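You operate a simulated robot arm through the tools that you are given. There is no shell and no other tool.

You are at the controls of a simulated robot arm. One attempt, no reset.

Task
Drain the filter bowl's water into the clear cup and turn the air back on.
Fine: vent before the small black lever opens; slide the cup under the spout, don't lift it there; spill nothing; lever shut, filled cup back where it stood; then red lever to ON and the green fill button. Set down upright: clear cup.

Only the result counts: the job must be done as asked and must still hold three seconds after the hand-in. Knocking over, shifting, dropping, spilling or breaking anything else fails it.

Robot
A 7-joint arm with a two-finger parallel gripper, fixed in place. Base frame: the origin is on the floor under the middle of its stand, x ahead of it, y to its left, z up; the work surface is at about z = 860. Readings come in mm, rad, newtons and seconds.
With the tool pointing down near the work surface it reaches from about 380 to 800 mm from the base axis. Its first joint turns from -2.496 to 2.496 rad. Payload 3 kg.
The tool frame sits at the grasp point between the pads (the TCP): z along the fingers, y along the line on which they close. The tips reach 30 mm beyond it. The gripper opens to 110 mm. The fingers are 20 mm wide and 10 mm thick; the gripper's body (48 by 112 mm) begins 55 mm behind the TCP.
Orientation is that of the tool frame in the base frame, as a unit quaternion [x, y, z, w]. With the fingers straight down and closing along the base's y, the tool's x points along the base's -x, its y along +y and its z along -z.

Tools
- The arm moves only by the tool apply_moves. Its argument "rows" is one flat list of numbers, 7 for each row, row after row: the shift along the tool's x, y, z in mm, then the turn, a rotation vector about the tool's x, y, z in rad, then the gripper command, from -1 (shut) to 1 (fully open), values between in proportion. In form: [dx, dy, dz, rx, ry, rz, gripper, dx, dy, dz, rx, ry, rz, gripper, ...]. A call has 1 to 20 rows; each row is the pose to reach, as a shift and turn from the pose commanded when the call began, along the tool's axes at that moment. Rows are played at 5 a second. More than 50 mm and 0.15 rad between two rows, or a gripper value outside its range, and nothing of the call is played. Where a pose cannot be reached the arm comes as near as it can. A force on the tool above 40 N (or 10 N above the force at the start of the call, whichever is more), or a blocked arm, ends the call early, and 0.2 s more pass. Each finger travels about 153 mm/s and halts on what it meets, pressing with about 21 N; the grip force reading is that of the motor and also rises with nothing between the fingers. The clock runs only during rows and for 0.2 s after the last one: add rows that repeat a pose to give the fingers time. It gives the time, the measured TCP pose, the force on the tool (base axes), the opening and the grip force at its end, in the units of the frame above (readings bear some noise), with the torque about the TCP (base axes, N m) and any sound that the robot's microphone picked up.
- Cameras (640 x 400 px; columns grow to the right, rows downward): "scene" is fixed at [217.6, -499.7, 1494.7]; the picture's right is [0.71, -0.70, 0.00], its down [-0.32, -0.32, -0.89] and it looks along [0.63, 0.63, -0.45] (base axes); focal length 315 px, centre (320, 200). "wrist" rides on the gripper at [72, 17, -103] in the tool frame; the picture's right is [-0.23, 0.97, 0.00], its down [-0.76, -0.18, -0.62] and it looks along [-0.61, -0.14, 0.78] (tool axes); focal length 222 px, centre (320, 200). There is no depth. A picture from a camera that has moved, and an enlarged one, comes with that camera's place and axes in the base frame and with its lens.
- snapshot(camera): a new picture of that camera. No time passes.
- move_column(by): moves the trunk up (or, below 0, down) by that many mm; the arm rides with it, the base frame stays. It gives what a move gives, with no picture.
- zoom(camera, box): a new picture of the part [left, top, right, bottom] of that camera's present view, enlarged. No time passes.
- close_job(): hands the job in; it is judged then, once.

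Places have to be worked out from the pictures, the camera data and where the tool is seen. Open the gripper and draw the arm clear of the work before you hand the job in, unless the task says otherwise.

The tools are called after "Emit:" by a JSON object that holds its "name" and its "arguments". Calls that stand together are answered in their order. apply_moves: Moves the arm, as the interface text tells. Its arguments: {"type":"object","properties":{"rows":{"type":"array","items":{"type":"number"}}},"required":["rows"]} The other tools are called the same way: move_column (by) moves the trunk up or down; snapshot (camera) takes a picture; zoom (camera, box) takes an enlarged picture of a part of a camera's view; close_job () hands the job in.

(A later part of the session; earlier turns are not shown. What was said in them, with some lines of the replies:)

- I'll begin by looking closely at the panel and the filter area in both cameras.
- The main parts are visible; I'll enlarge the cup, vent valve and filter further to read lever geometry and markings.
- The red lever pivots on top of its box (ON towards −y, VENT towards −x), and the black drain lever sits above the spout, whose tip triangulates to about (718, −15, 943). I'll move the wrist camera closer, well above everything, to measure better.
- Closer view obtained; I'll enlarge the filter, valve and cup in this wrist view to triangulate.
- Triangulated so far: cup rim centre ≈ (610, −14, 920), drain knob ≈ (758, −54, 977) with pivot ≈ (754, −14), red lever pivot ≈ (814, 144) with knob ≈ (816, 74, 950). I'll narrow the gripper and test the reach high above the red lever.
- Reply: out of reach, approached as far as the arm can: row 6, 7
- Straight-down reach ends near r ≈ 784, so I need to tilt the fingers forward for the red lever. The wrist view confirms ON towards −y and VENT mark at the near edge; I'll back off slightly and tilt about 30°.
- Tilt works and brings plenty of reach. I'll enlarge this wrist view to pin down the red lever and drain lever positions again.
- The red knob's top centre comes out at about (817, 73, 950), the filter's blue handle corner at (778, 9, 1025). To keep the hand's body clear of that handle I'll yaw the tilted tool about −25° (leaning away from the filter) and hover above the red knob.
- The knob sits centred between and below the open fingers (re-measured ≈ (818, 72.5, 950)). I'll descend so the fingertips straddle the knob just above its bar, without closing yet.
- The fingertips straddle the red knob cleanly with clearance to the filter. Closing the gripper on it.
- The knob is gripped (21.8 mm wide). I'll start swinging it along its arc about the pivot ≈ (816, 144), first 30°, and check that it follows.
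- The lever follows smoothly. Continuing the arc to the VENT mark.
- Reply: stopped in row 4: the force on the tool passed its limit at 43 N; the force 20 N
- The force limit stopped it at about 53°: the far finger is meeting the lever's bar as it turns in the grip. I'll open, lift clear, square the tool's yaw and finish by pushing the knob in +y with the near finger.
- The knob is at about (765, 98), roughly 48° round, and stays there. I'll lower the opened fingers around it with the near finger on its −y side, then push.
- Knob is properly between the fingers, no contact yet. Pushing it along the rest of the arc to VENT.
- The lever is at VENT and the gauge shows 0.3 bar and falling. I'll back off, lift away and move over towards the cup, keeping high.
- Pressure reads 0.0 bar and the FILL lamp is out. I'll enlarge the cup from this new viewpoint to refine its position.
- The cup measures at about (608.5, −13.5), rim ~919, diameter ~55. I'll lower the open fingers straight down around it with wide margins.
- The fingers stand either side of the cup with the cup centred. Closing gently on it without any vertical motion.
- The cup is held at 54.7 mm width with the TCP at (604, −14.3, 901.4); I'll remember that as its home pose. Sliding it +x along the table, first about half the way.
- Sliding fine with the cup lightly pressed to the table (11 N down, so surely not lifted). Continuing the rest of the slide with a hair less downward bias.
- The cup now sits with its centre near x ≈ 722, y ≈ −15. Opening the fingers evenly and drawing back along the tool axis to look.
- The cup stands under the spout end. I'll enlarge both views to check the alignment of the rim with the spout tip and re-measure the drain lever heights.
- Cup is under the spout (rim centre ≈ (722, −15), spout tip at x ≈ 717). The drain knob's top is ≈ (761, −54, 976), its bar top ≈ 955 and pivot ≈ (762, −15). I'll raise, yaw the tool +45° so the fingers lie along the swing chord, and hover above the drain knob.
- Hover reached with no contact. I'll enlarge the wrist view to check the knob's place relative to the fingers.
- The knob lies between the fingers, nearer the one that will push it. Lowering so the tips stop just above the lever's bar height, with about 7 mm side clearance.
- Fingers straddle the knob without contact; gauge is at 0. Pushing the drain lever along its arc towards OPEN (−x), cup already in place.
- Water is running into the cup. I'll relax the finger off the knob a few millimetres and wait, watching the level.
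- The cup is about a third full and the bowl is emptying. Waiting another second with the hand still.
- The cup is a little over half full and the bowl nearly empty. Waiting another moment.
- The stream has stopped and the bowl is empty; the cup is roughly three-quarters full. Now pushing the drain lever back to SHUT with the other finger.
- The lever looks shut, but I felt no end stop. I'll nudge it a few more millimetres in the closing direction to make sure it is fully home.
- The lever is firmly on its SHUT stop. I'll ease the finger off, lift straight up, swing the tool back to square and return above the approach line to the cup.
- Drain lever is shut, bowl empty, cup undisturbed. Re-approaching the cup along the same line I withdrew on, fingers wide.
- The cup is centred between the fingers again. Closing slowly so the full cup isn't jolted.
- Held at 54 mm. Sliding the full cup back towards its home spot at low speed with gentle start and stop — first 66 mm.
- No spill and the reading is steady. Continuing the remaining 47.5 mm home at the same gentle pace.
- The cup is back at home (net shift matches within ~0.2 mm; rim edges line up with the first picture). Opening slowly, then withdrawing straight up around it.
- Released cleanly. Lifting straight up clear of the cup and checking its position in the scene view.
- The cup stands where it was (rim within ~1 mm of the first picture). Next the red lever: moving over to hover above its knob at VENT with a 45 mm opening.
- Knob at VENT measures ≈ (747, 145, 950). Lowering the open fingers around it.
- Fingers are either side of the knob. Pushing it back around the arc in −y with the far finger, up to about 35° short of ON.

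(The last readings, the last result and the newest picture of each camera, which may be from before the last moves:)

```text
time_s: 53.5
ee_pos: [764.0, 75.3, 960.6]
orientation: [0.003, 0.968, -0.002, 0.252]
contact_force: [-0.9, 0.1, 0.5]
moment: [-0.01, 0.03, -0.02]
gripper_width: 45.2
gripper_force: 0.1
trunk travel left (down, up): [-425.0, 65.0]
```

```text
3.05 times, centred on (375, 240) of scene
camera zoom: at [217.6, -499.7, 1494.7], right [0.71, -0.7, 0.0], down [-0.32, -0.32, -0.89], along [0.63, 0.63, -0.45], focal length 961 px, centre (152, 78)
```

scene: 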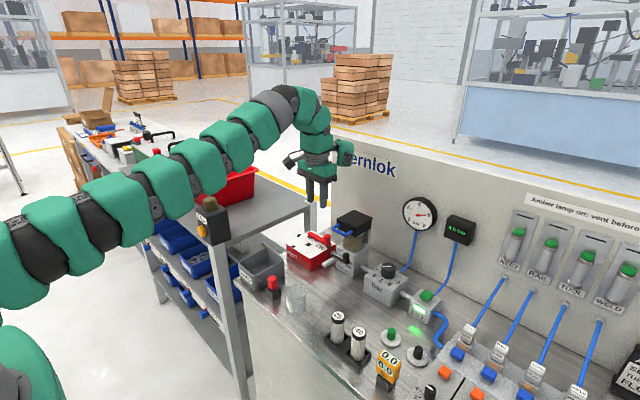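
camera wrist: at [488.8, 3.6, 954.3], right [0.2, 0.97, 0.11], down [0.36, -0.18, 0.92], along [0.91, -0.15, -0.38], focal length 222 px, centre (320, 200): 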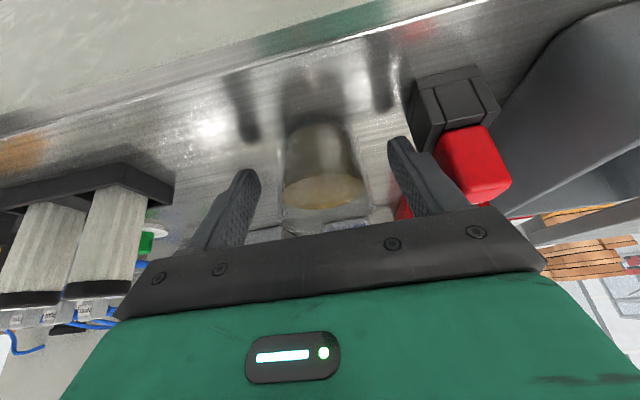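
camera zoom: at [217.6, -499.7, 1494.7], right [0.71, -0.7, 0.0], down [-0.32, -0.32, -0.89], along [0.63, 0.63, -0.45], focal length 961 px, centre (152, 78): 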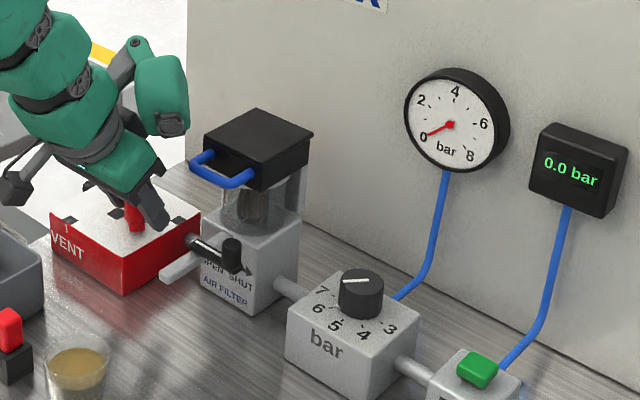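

The lever is now ~35° from ON, as intended. I'll lift off, close the fingers, yaw −18° away from the filter and set the closed tips on the robot side of the knob for the final forward push.

Emit:
{"name": "apply_moves", "arguments": {"rows": [0, 4, 0, 0, 0, 0, -0.18, -9.8, 4, -17.4, 0, 0, 0, -0.18, -19.6, 4, -34.9, 0, 0, 0, -0.3, -8, 14, -41.5, 0.051, 0, 0.091, -0.7, 3.5, 23.5, -47.9, 0.102, 0, 0.182, -1, 3.5, 23.5, -47.9, 0.1537, 0, 0.2738, -1, 3.5, 23.5, -47.9, 0.1537, 0, 0.2738, -1]}}

Emit:
{"name": "zoom", "arguments": {"camera": "wrist", "box": [200, 0, 440, 240]}}

```text
time_s: 55.1
ee_pos: [736.4, 99.2, 1000.6]
orientation: [0.155, 0.955, -0.041, 0.249]
contact_force: [-0.5, 0.0, -0.1]
moment: [0.0, -0.03, -0.01]
gripper_width: 0.0
gripper_force: 21.3
trunk travel left (down, up): [-425.0, 65.0]
```

```text
1.67 times, centred on (320, 120) of wrist
camera zoom: at [634.8, 151.4, 1054.4], right [0.49, 0.86, 0.11], down [0.28, -0.28, 0.92], along [0.82, -0.42, -0.38], focal length 370 px, centre (320, 333)
```

zoom: 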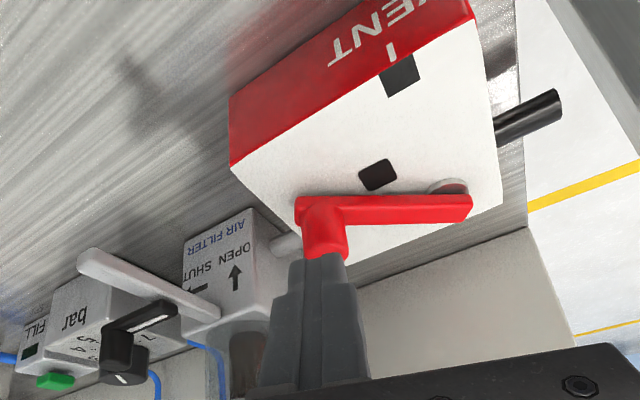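

The closed tips line up with the knob about 6 mm short of it. Lowering to knob height.

Emit:
{"name": "apply_moves", "arguments": {"rows": [6.4, 0, 11.5, 0, 0, 0, -1, 12.9, 0, 23, 0, 0, 0, -1, 19.3, 0.05, 34.4, 0, 0, 0, -1, 19.3, 0.05, 34.4, 0, 0, 0, -1]}}

Emit:
{"name": "zoom", "arguments": {"camera": "scene", "box": [270, 180, 430, 280]}}

```text
time_s: 56.1
ee_pos: [736.7, 99.8, 962.1]
orientation: [0.153, 0.955, -0.041, 0.251]
contact_force: [-0.7, 0.3, 0.3]
moment: [0.02, 0.0, 0.01]
gripper_width: 0.0
gripper_force: 20.8
trunk travel left (down, up): [-425.0, 65.0]
```

```text
4.00 times, centred on (350, 230) of scene
camera zoom: at [217.6, -499.7, 1494.7], right [0.71, -0.7, 0.0], down [-0.32, -0.32, -0.89], along [0.63, 0.63, -0.45], focal length 1261 px, centre (200, 80)
```

zoom: 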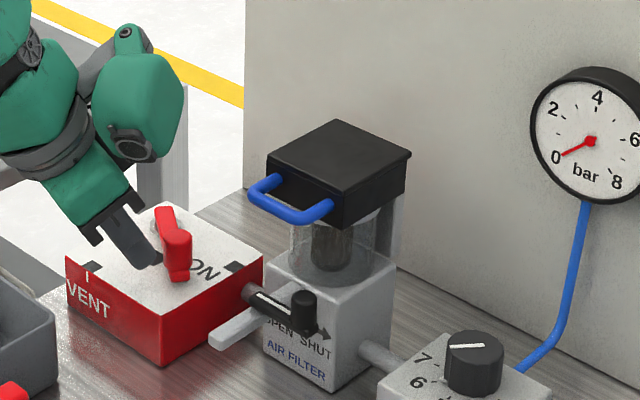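

The closed tip sits just behind the knob with no contact. Pushing it forward to ON.

Emit:
{"name": "apply_moves", "arguments": {"rows": [-6.15, 1.3, 3.44, 0, 0, 0, -1, -11.4, 0.1, 6.4, 0, 0, 0, -1, -16.6, -1.13, 9.3, 0, 0, 0, -1, -21.9, -1.3, 12.3, 0, 0, 0, -1, -27.27, -1.48, 15.27, 0, 0, 0, -1, -32.5, -0.6, 18.2, 0, 0, 0, -1, -37.78, 0.33, 21.15, 0, 0, 0, -1, -42.91, 1.97, 24.02, 0, 0, 0, -1]}}

Emit:
{"name": "zoom", "arguments": {"camera": "wrist", "box": [200, 0, 440, 240]}}

Emit:
{"name": "zoom", "arguments": {"camera": "scene", "box": [270, 180, 480, 300]}}

```text
time_s: 58.0
ee_pos: [784.7, 86.1, 962.1]
orientation: [0.153, 0.955, -0.042, 0.249]
contact_force: [-0.2, -0.4, -0.4]
moment: [0.0, 0.0, 0.03]
gripper_width: 0.0
gripper_force: 20.7
trunk travel left (down, up): [-425.0, 65.0]
```

```text
1.67 times, centred on (320, 120) of wrist
camera zoom: at [682.5, 137.5, 1015.7], right [0.49, 0.86, 0.11], down [0.29, -0.28, 0.92], along [0.82, -0.42, -0.38], focal length 370 px, centre (320, 333)
```

zoom: 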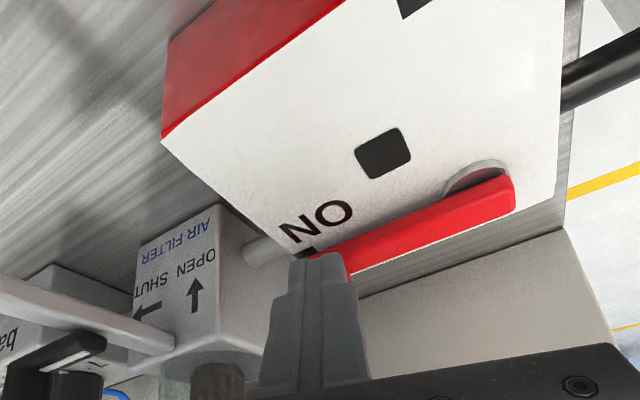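

```text
3.05 times, centred on (375, 240) of scene
camera zoom: at [217.6, -499.7, 1494.7], right [0.71, -0.7, 0.0], down [-0.32, -0.32, -0.89], along [0.63, 0.63, -0.45], focal length 961 px, centre (152, 78)
```

zoom: 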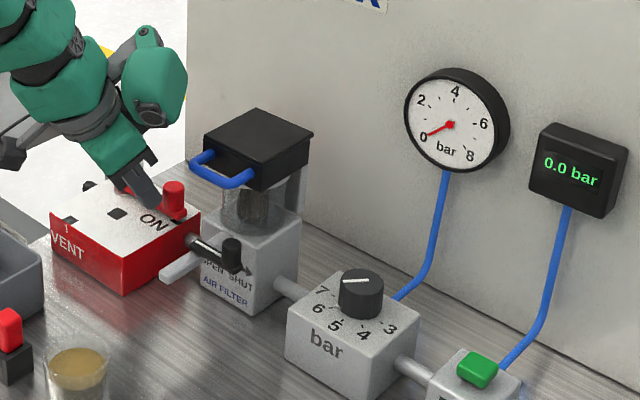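

The lever is at ON; I'll press a few more millimetres to feel its stop.

Emit:
{"name": "apply_moves", "arguments": {"rows": [-1.8, 0, 1, 0, 0, 0, -1, -3.6, 0, 2, 0, 0, 0, -1, -5.2, 0, 2.9, 0, 0, 0, -1]}}

Emit:
{"name": "zoom", "arguments": {"camera": "scene", "box": [270, 215, 350, 265]}}

```text
time_s: 58.8
ee_pos: [788.3, 84.2, 963.1]
orientation: [0.153, 0.955, -0.042, 0.25]
contact_force: [-24.7, 4.7, 0.4]
moment: [0.18, 0.52, -0.11]
gripper_width: 0.1
gripper_force: 21.3
trunk travel left (down, up): [-425.0, 65.0]
```

```text
8.00 times, centred on (310, 240) of scene
camera zoom: at [217.6, -499.7, 1494.7], right [0.71, -0.7, 0.0], down [-0.32, -0.32, -0.89], along [0.63, 0.63, -0.45], focal length 2522 px, centre (400, -120)
```

zoom: 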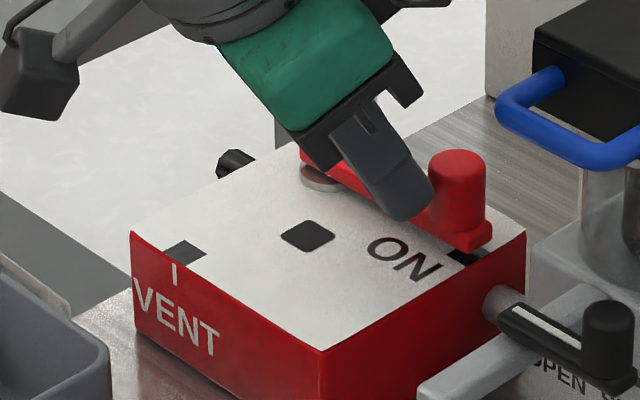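

The lever is on its ON stop, exactly at its original picture position. Backing off, rising above everything and moving over towards the FILL block (button estimated near (825, −266, 931)).

Emit:
{"name": "apply_moves", "arguments": {"rows": [17.5, 0.06, -9.8, 0, 0, 0, -1, 0.1, -3.2, -51.6, 0, 0, 0, -1, 2.3, -15.8, -92.9, 0, 0, 0, -1, 3.3, -37.9, -130.1, 0, 0, 0, -1, -7.4, -82.2, -129.7, 0, 0, 0, -1, -18.2, -125.5, -123.6, 0, 0, 0, -1, -30.6, -168.2, -116.6, 0, 0, 0, -1, -43.0, -210.9, -109.6, 0, 0, 0, -1, -55.4, -253.6, -102.6, 0, 0, 0, -1, -67.8, -296.3, -95.6, 0, 0, 0, -1, -67.8, -296.3, -95.6, 0, 0, 0, -1]}}

Emit:
{"name": "snapshot", "arguments": {"camera": "wrist"}}

Emit:
{"name": "snapshot", "arguments": {"camera": "scene"}}

```text
time_s: 61.1
ee_pos: [710.5, -200.9, 1079.9]
orientation: [0.154, 0.955, -0.041, 0.25]
contact_force: [0.2, -0.3, 0.0]
moment: [0.03, 0.0, -0.02]
gripper_width: 0.1
gripper_force: 21.1
trunk travel left (down, up): [-425.0, 65.0]
```

```text
taken
camera wrist: at [607.7, -148.0, 1131.9], right [0.49, 0.86, 0.11], down [0.28, -0.28, 0.92], along [0.82, -0.42, -0.38], focal length 222 px, centre (320, 200)
```

wrist: 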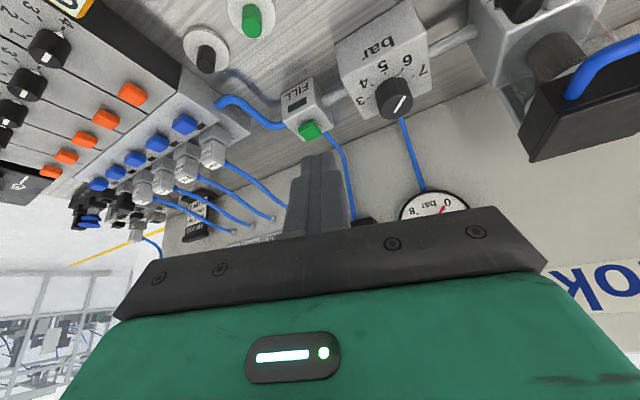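

```text
taken
```

scene: 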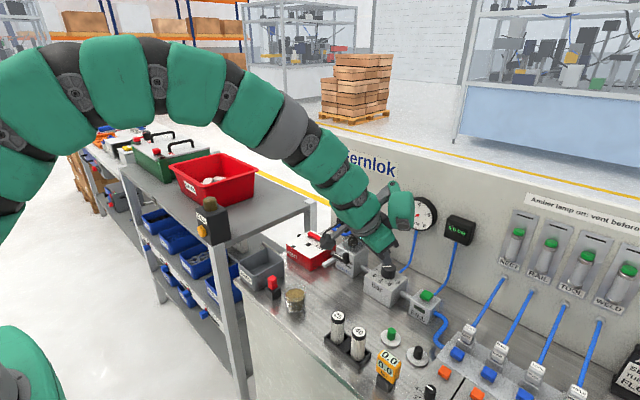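

I'll enlarge the FILL block in both views to place its button accurately and see which way it presses.

Emit:
{"name": "zoom", "arguments": {"camera": "wrist", "box": [260, 60, 380, 160]}}

Emit:
{"name": "zoom", "arguments": {"camera": "scene", "box": [390, 260, 470, 330]}}

Emit:
{"name": "zoom", "arguments": {"camera": "scene", "box": [360, 170, 480, 330]}}

```text
4.00 times, centred on (320, 110) of wrist
camera zoom: at [607.7, -148.0, 1131.9], right [0.49, 0.86, 0.11], down [0.28, -0.28, 0.92], along [0.82, -0.42, -0.38], focal length 888 px, centre (320, 560)
```

zoom: 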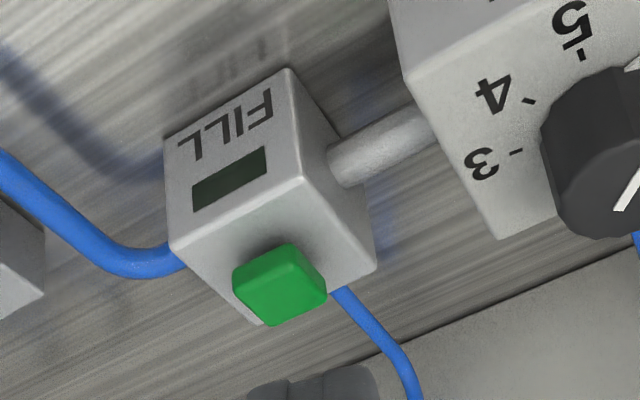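

```text
5.71 times, centred on (430, 295) of scene
camera zoom: at [217.6, -499.7, 1494.7], right [0.71, -0.7, 0.0], down [-0.32, -0.32, -0.89], along [0.63, 0.63, -0.45], focal length 1801 px, centre (-309, -343)
```

zoom: 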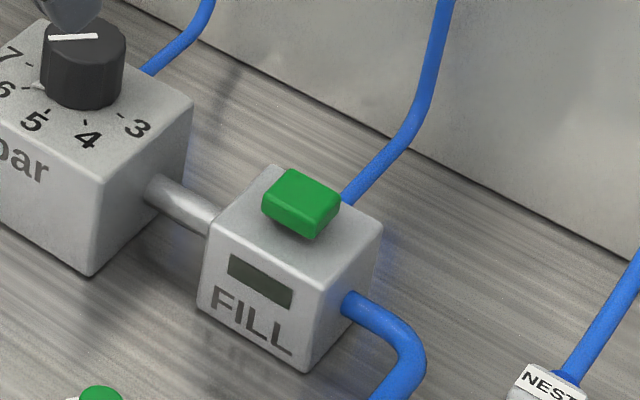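

```text
2.50 times, centred on (420, 250) of scene
camera zoom: at [217.6, -499.7, 1494.7], right [0.71, -0.7, 0.0], down [-0.32, -0.32, -0.89], along [0.63, 0.63, -0.45], focal length 788 px, centre (70, 75)
```

zoom: 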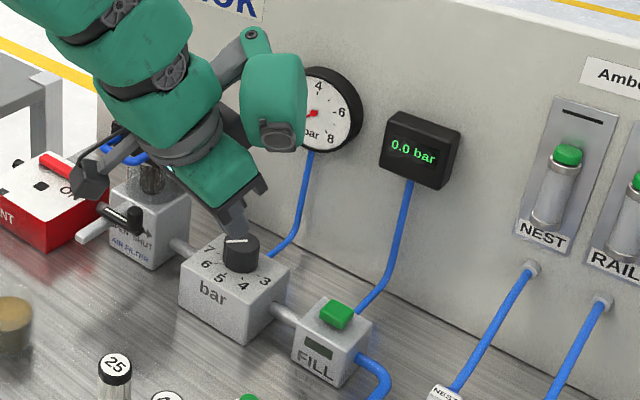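

The button's top centre triangulates to (829, −264, 927) and presses straight down. Moving the closed tips to hover above it.

Emit:
{"name": "apply_moves", "arguments": {"rows": [-17.7, -5.6, 32.8, 0, 0, 0, -1, -35.4, -11.2, 65.7, 0, 0, 0, -1, -53.1, -16.7, 98.5, 0, 0, 0, -1, -70.8, -22.3, 131.4, 0, 0, 0, -1, -70.8, -22.3, 131.4, 0, 0, 0, -1]}}

Emit:
{"name": "zoom", "arguments": {"camera": "wrist", "box": [220, 60, 420, 240]}}

Emit:
{"name": "zoom", "arguments": {"camera": "scene", "box": [360, 200, 480, 330]}}

```text
time_s: 62.4
ee_pos: [823.2, -261.9, 1000.0]
orientation: [0.153, 0.955, -0.041, 0.25]
contact_force: [0.6, 0.0, 0.1]
moment: [-0.02, 0.02, 0.03]
gripper_width: 0.0
gripper_force: 21.3
trunk travel left (down, up): [-425.0, 65.0]
```

```text
2.22 times, centred on (320, 150) of wrist
camera zoom: at [720.9, -209.3, 1053.0], right [0.49, 0.86, 0.11], down [0.28, -0.28, 0.92], along [0.82, -0.42, -0.38], focal length 494 px, centre (320, 311)
```

zoom: 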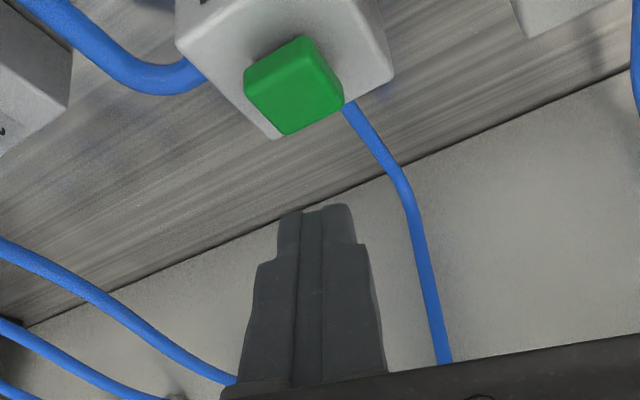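

```text
3.08 times, centred on (420, 265) of scene
camera zoom: at [217.6, -499.7, 1494.7], right [0.71, -0.7, 0.0], down [-0.32, -0.32, -0.89], along [0.63, 0.63, -0.45], focal length 970 px, centre (12, 0)
```

zoom: 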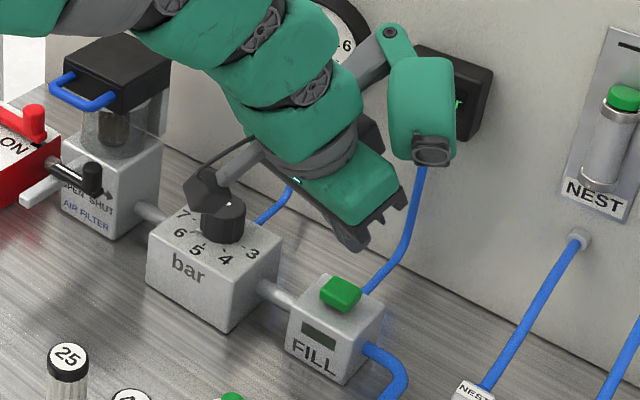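

The button re-measures at (828, −264, 927), directly under the tips. Descending gently to press it.

Emit:
{"name": "apply_moves", "arguments": {"rows": [7.3, 0, 13.1, 0, 0, 0, -1, 13.7, 0, 24.4, 0, 0, 0, -1, 17.6, 0, 31.4, 0, 0, 0, -1, 19, 0, 34, 0, 0, 0, -1, 20, 0, 35.8, 0, 0, 0, -1, 21, 0, 37.5, 0, 0, 0, -1, 22, 0, 39.2, 0, 0, 0, -1]}}

Emit:
{"name": "zoom", "arguments": {"camera": "scene", "box": [360, 180, 480, 330]}}

Emit:
{"name": "zoom", "arguments": {"camera": "wrist", "box": [220, 60, 420, 240]}}

```text
time_s: 64.0
ee_pos: [822.7, -262.0, 956.2]
orientation: [0.153, 0.955, -0.041, 0.251]
contact_force: [-1.0, 0.7, 2.8]
moment: [0.02, -0.03, 0.0]
gripper_width: 0.0
gripper_force: 21.0
trunk travel left (down, up): [-425.0, 65.0]
heard: click
```

```text
2.67 times, centred on (420, 255) of scene
camera zoom: at [217.6, -499.7, 1494.7], right [0.71, -0.7, 0.0], down [-0.32, -0.32, -0.89], along [0.63, 0.63, -0.45], focal length 841 px, centre (53, 53)
```

zoom: 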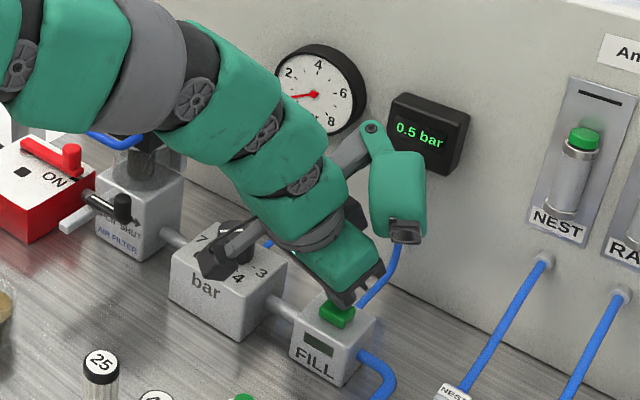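

```text
2.22 times, centred on (320, 150) of wrist
camera zoom: at [720.5, -209.5, 1008.8], right [0.49, 0.86, 0.11], down [0.28, -0.28, 0.92], along [0.82, -0.42, -0.38], focal length 494 px, centre (320, 311)
```

zoom: 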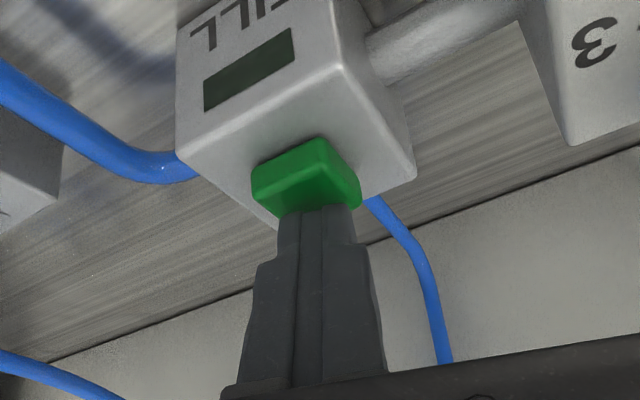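

A click was heard and the pressure is climbing (0.5 bar). Lifting off the button straight up and watching the pressure build.

Emit:
{"name": "apply_moves", "arguments": {"rows": [-4.9, 0, -8.7, 0, 0, 0, -1, -19.5, 0, -34.9, 0, 0, 0, -1, -34.2, 0, -61, 0, 0, 0, -1, -34.2, 0, -61, 0, 0, 0, -1]}}

Emit:
{"name": "zoom", "arguments": {"camera": "scene", "box": [360, 180, 480, 330]}}

```text
time_s: 65.0
ee_pos: [823.3, -262.5, 1025.5]
orientation: [0.153, 0.956, -0.041, 0.249]
contact_force: [-0.4, -0.7, 0.2]
moment: [-0.02, 0.01, 0.01]
gripper_width: 0.1
gripper_force: 20.8
trunk travel left (down, up): [-425.0, 65.0]
```

```text
2.67 times, centred on (420, 255) of scene
camera zoom: at [217.6, -499.7, 1494.7], right [0.71, -0.7, 0.0], down [-0.32, -0.32, -0.89], along [0.63, 0.63, -0.45], focal length 841 px, centre (53, 53)
```

zoom: 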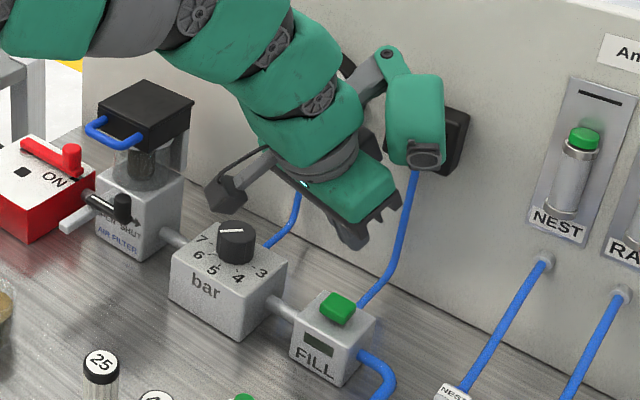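

Drawing the arm back and up clear of the bench, opening the gripper, and then checking the gauge.

Emit:
{"name": "apply_moves", "arguments": {"rows": [12, 0, -37, 0, 0, 0, -1, 28, 0, -74, 0, 0, 0, -1, 44, 0, -111, 0, 0, 0, -1, 60, 0, -148, 0, 0, 0, -0.5, 76, 0, -186, 0, 0, 0, 0, 92, -0.3, -223.4, 0, 0, 0, 0.5, 92, -0.3, -223.4, 0, 0, 0, 1, 92, -0.3, -223.4, 0, 0, 0, 1]}}

Emit:
{"name": "snapshot", "arguments": {"camera": "scene"}}

Emit:
{"name": "zoom", "arguments": {"camera": "scene", "box": [360, 180, 480, 330]}}

Emit:
{"name": "zoom", "arguments": {"camera": "scene", "box": [250, 180, 410, 330]}}

```text
time_s: 66.8
ee_pos: [641.9, -201.2, 1173.6]
orientation: [0.154, 0.955, -0.041, 0.25]
contact_force: [0.8, 0.0, 0.1]
moment: [-0.04, 0.05, -0.02]
gripper_width: 110.0
gripper_force: 0.0
trunk travel left (down, up): [-425.0, 65.0]
```

```text
taken
```

scene: 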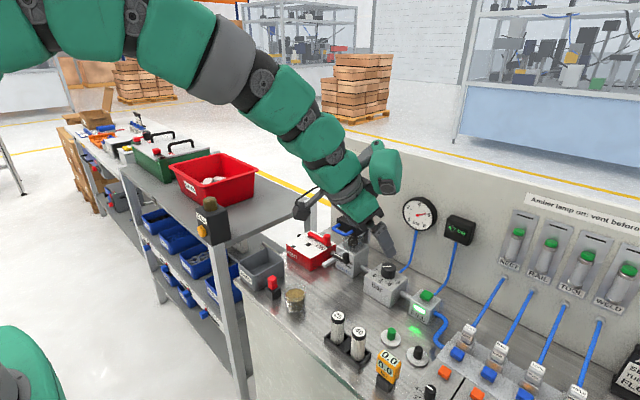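

```text
2.67 times, centred on (420, 255) of scene
camera zoom: at [217.6, -499.7, 1494.7], right [0.71, -0.7, 0.0], down [-0.32, -0.32, -0.89], along [0.63, 0.63, -0.45], focal length 841 px, centre (53, 53)
```

zoom: 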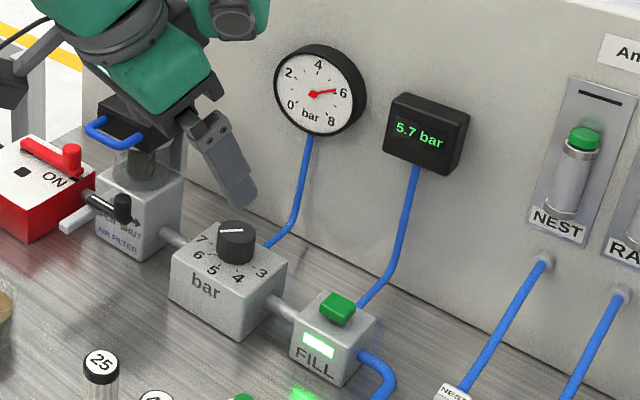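

```text
2.67 times, centred on (330, 255) of scene
camera zoom: at [217.6, -499.7, 1494.7], right [0.71, -0.7, 0.0], down [-0.32, -0.32, -0.89], along [0.63, 0.63, -0.45], focal length 841 px, centre (293, 53)
```

zoom: 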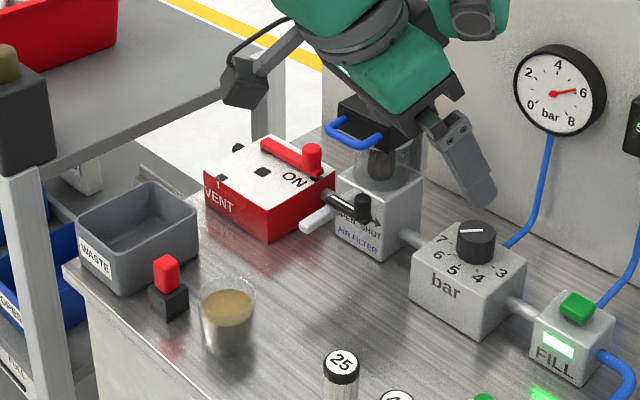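

Pressure is at 5.7 bar and rising, the FILL lamp is lit, both levers and the cup are in place. Moving the arm a little further clear and confirming the final state.

Emit:
{"name": "apply_moves", "arguments": {"rows": [12.6, 22.1, -35.7, 0, 0, 0, 1, 25.2, 44.2, -71.4, 0, 0, 0, 1, 37.9, 66.3, -107.2, 0, 0, 0, 1, 50.5, 88.4, -142.9, 0, 0, 0, 1, 50.5, 88.4, -142.9, 0, 0, 0, 1, 50.5, 88.4, -142.9, 0, 0, 0, 1]}}

Emit:
{"name": "zoom", "arguments": {"camera": "scene", "box": [250, 180, 490, 330]}}

Emit:
{"name": "zoom", "arguments": {"camera": "scene", "box": [255, 265, 335, 325]}}

Emit:
{"name": "zoom", "arguments": {"camera": "scene", "box": [440, 180, 640, 400]}}

```text
time_s: 68.2
ee_pos: [560.6, -80.6, 1276.2]
orientation: [0.153, 0.955, -0.041, 0.25]
contact_force: [-0.2, 0.6, -0.2]
moment: [0.0, 0.01, -0.02]
gripper_width: 110.0
gripper_force: 0.1
trunk travel left (down, up): [-425.0, 65.0]
```

```text
2.67 times, centred on (370, 255) of scene
camera zoom: at [217.6, -499.7, 1494.7], right [0.71, -0.7, 0.0], down [-0.32, -0.32, -0.89], along [0.63, 0.63, -0.45], focal length 841 px, centre (187, 53)
```

zoom: 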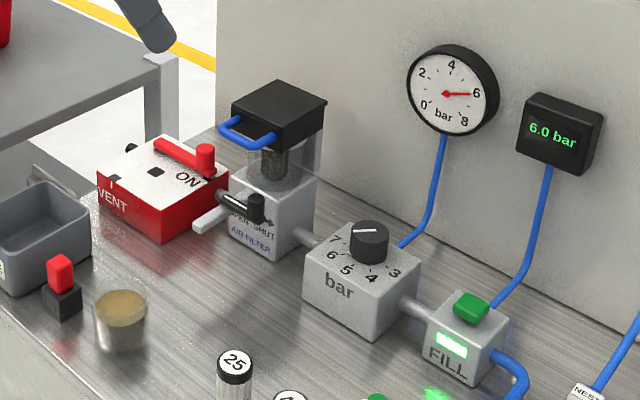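

```text
6.67 times, centred on (295, 295) of scene
camera zoom: at [217.6, -499.7, 1494.7], right [0.71, -0.7, 0.0], down [-0.32, -0.32, -0.89], along [0.63, 0.63, -0.45], focal length 2102 px, centre (487, -433)
```

zoom: 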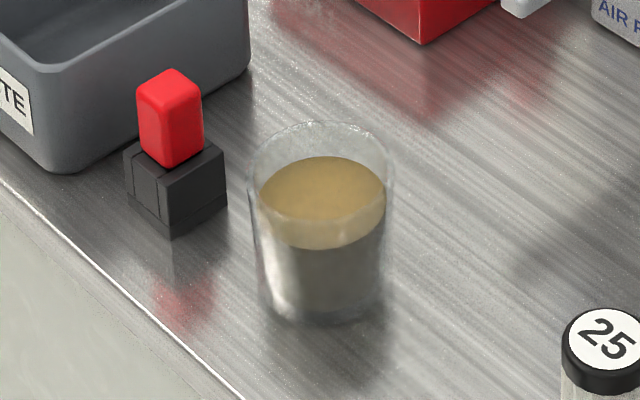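

```text
1.82 times, centred on (540, 290) of scene
camera zoom: at [217.6, -499.7, 1494.7], right [0.71, -0.7, 0.0], down [-0.32, -0.32, -0.89], along [0.63, 0.63, -0.45], focal length 573 px, centre (-80, 36)
```

zoom: 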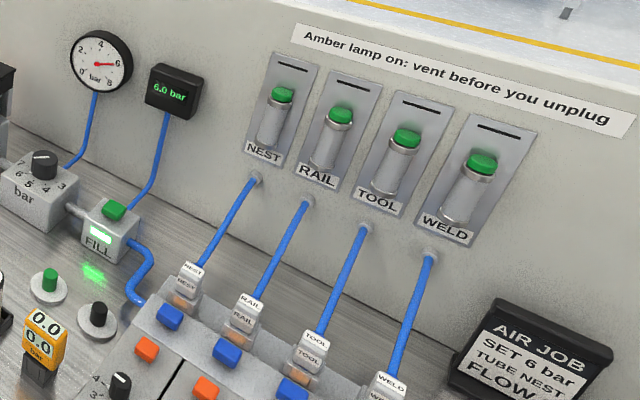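

The final state checks out in the pictures. Air is back at 6.0 bar with the FILL lamp lit, the red lever is at ON, the drain lever is shut and the bowl is empty. The filled cup stands upright in its original spot with no spill visible, and the arm is clear with the gripper open. Handing the job in.

Emit:
{"name": "close_job", "arguments": {}}

```text
The job is handed in.
```

The filter bowl's water is in the clear cup and the air is back on at 6.0 bar. I've handed the job in.

- **Vent:** I turned the red lever to VENT and waited for 0.0 bar before opening the small black lever. It took two tries, because the arm's force limit stopped the first swing partway. I re-set the fingers and finished it.
- **Drain:** I slid the cup along the bench under the spout, pressed lightly to the table. The bowl drained completely and filled the cup about three-quarters, and no spill shows in the pictures.
- **Shut and return:** The black lever is shut against its stop. The filled cup is upright, within about 1 mm of where it first stood. On the way back it may have risen a fraction of a millimetre off the table.
- **Air on:** The red lever is against its ON stop. The green fill button clicked, and the FILL lamp is lit.

The gripper is open and the arm is clear of the bench.
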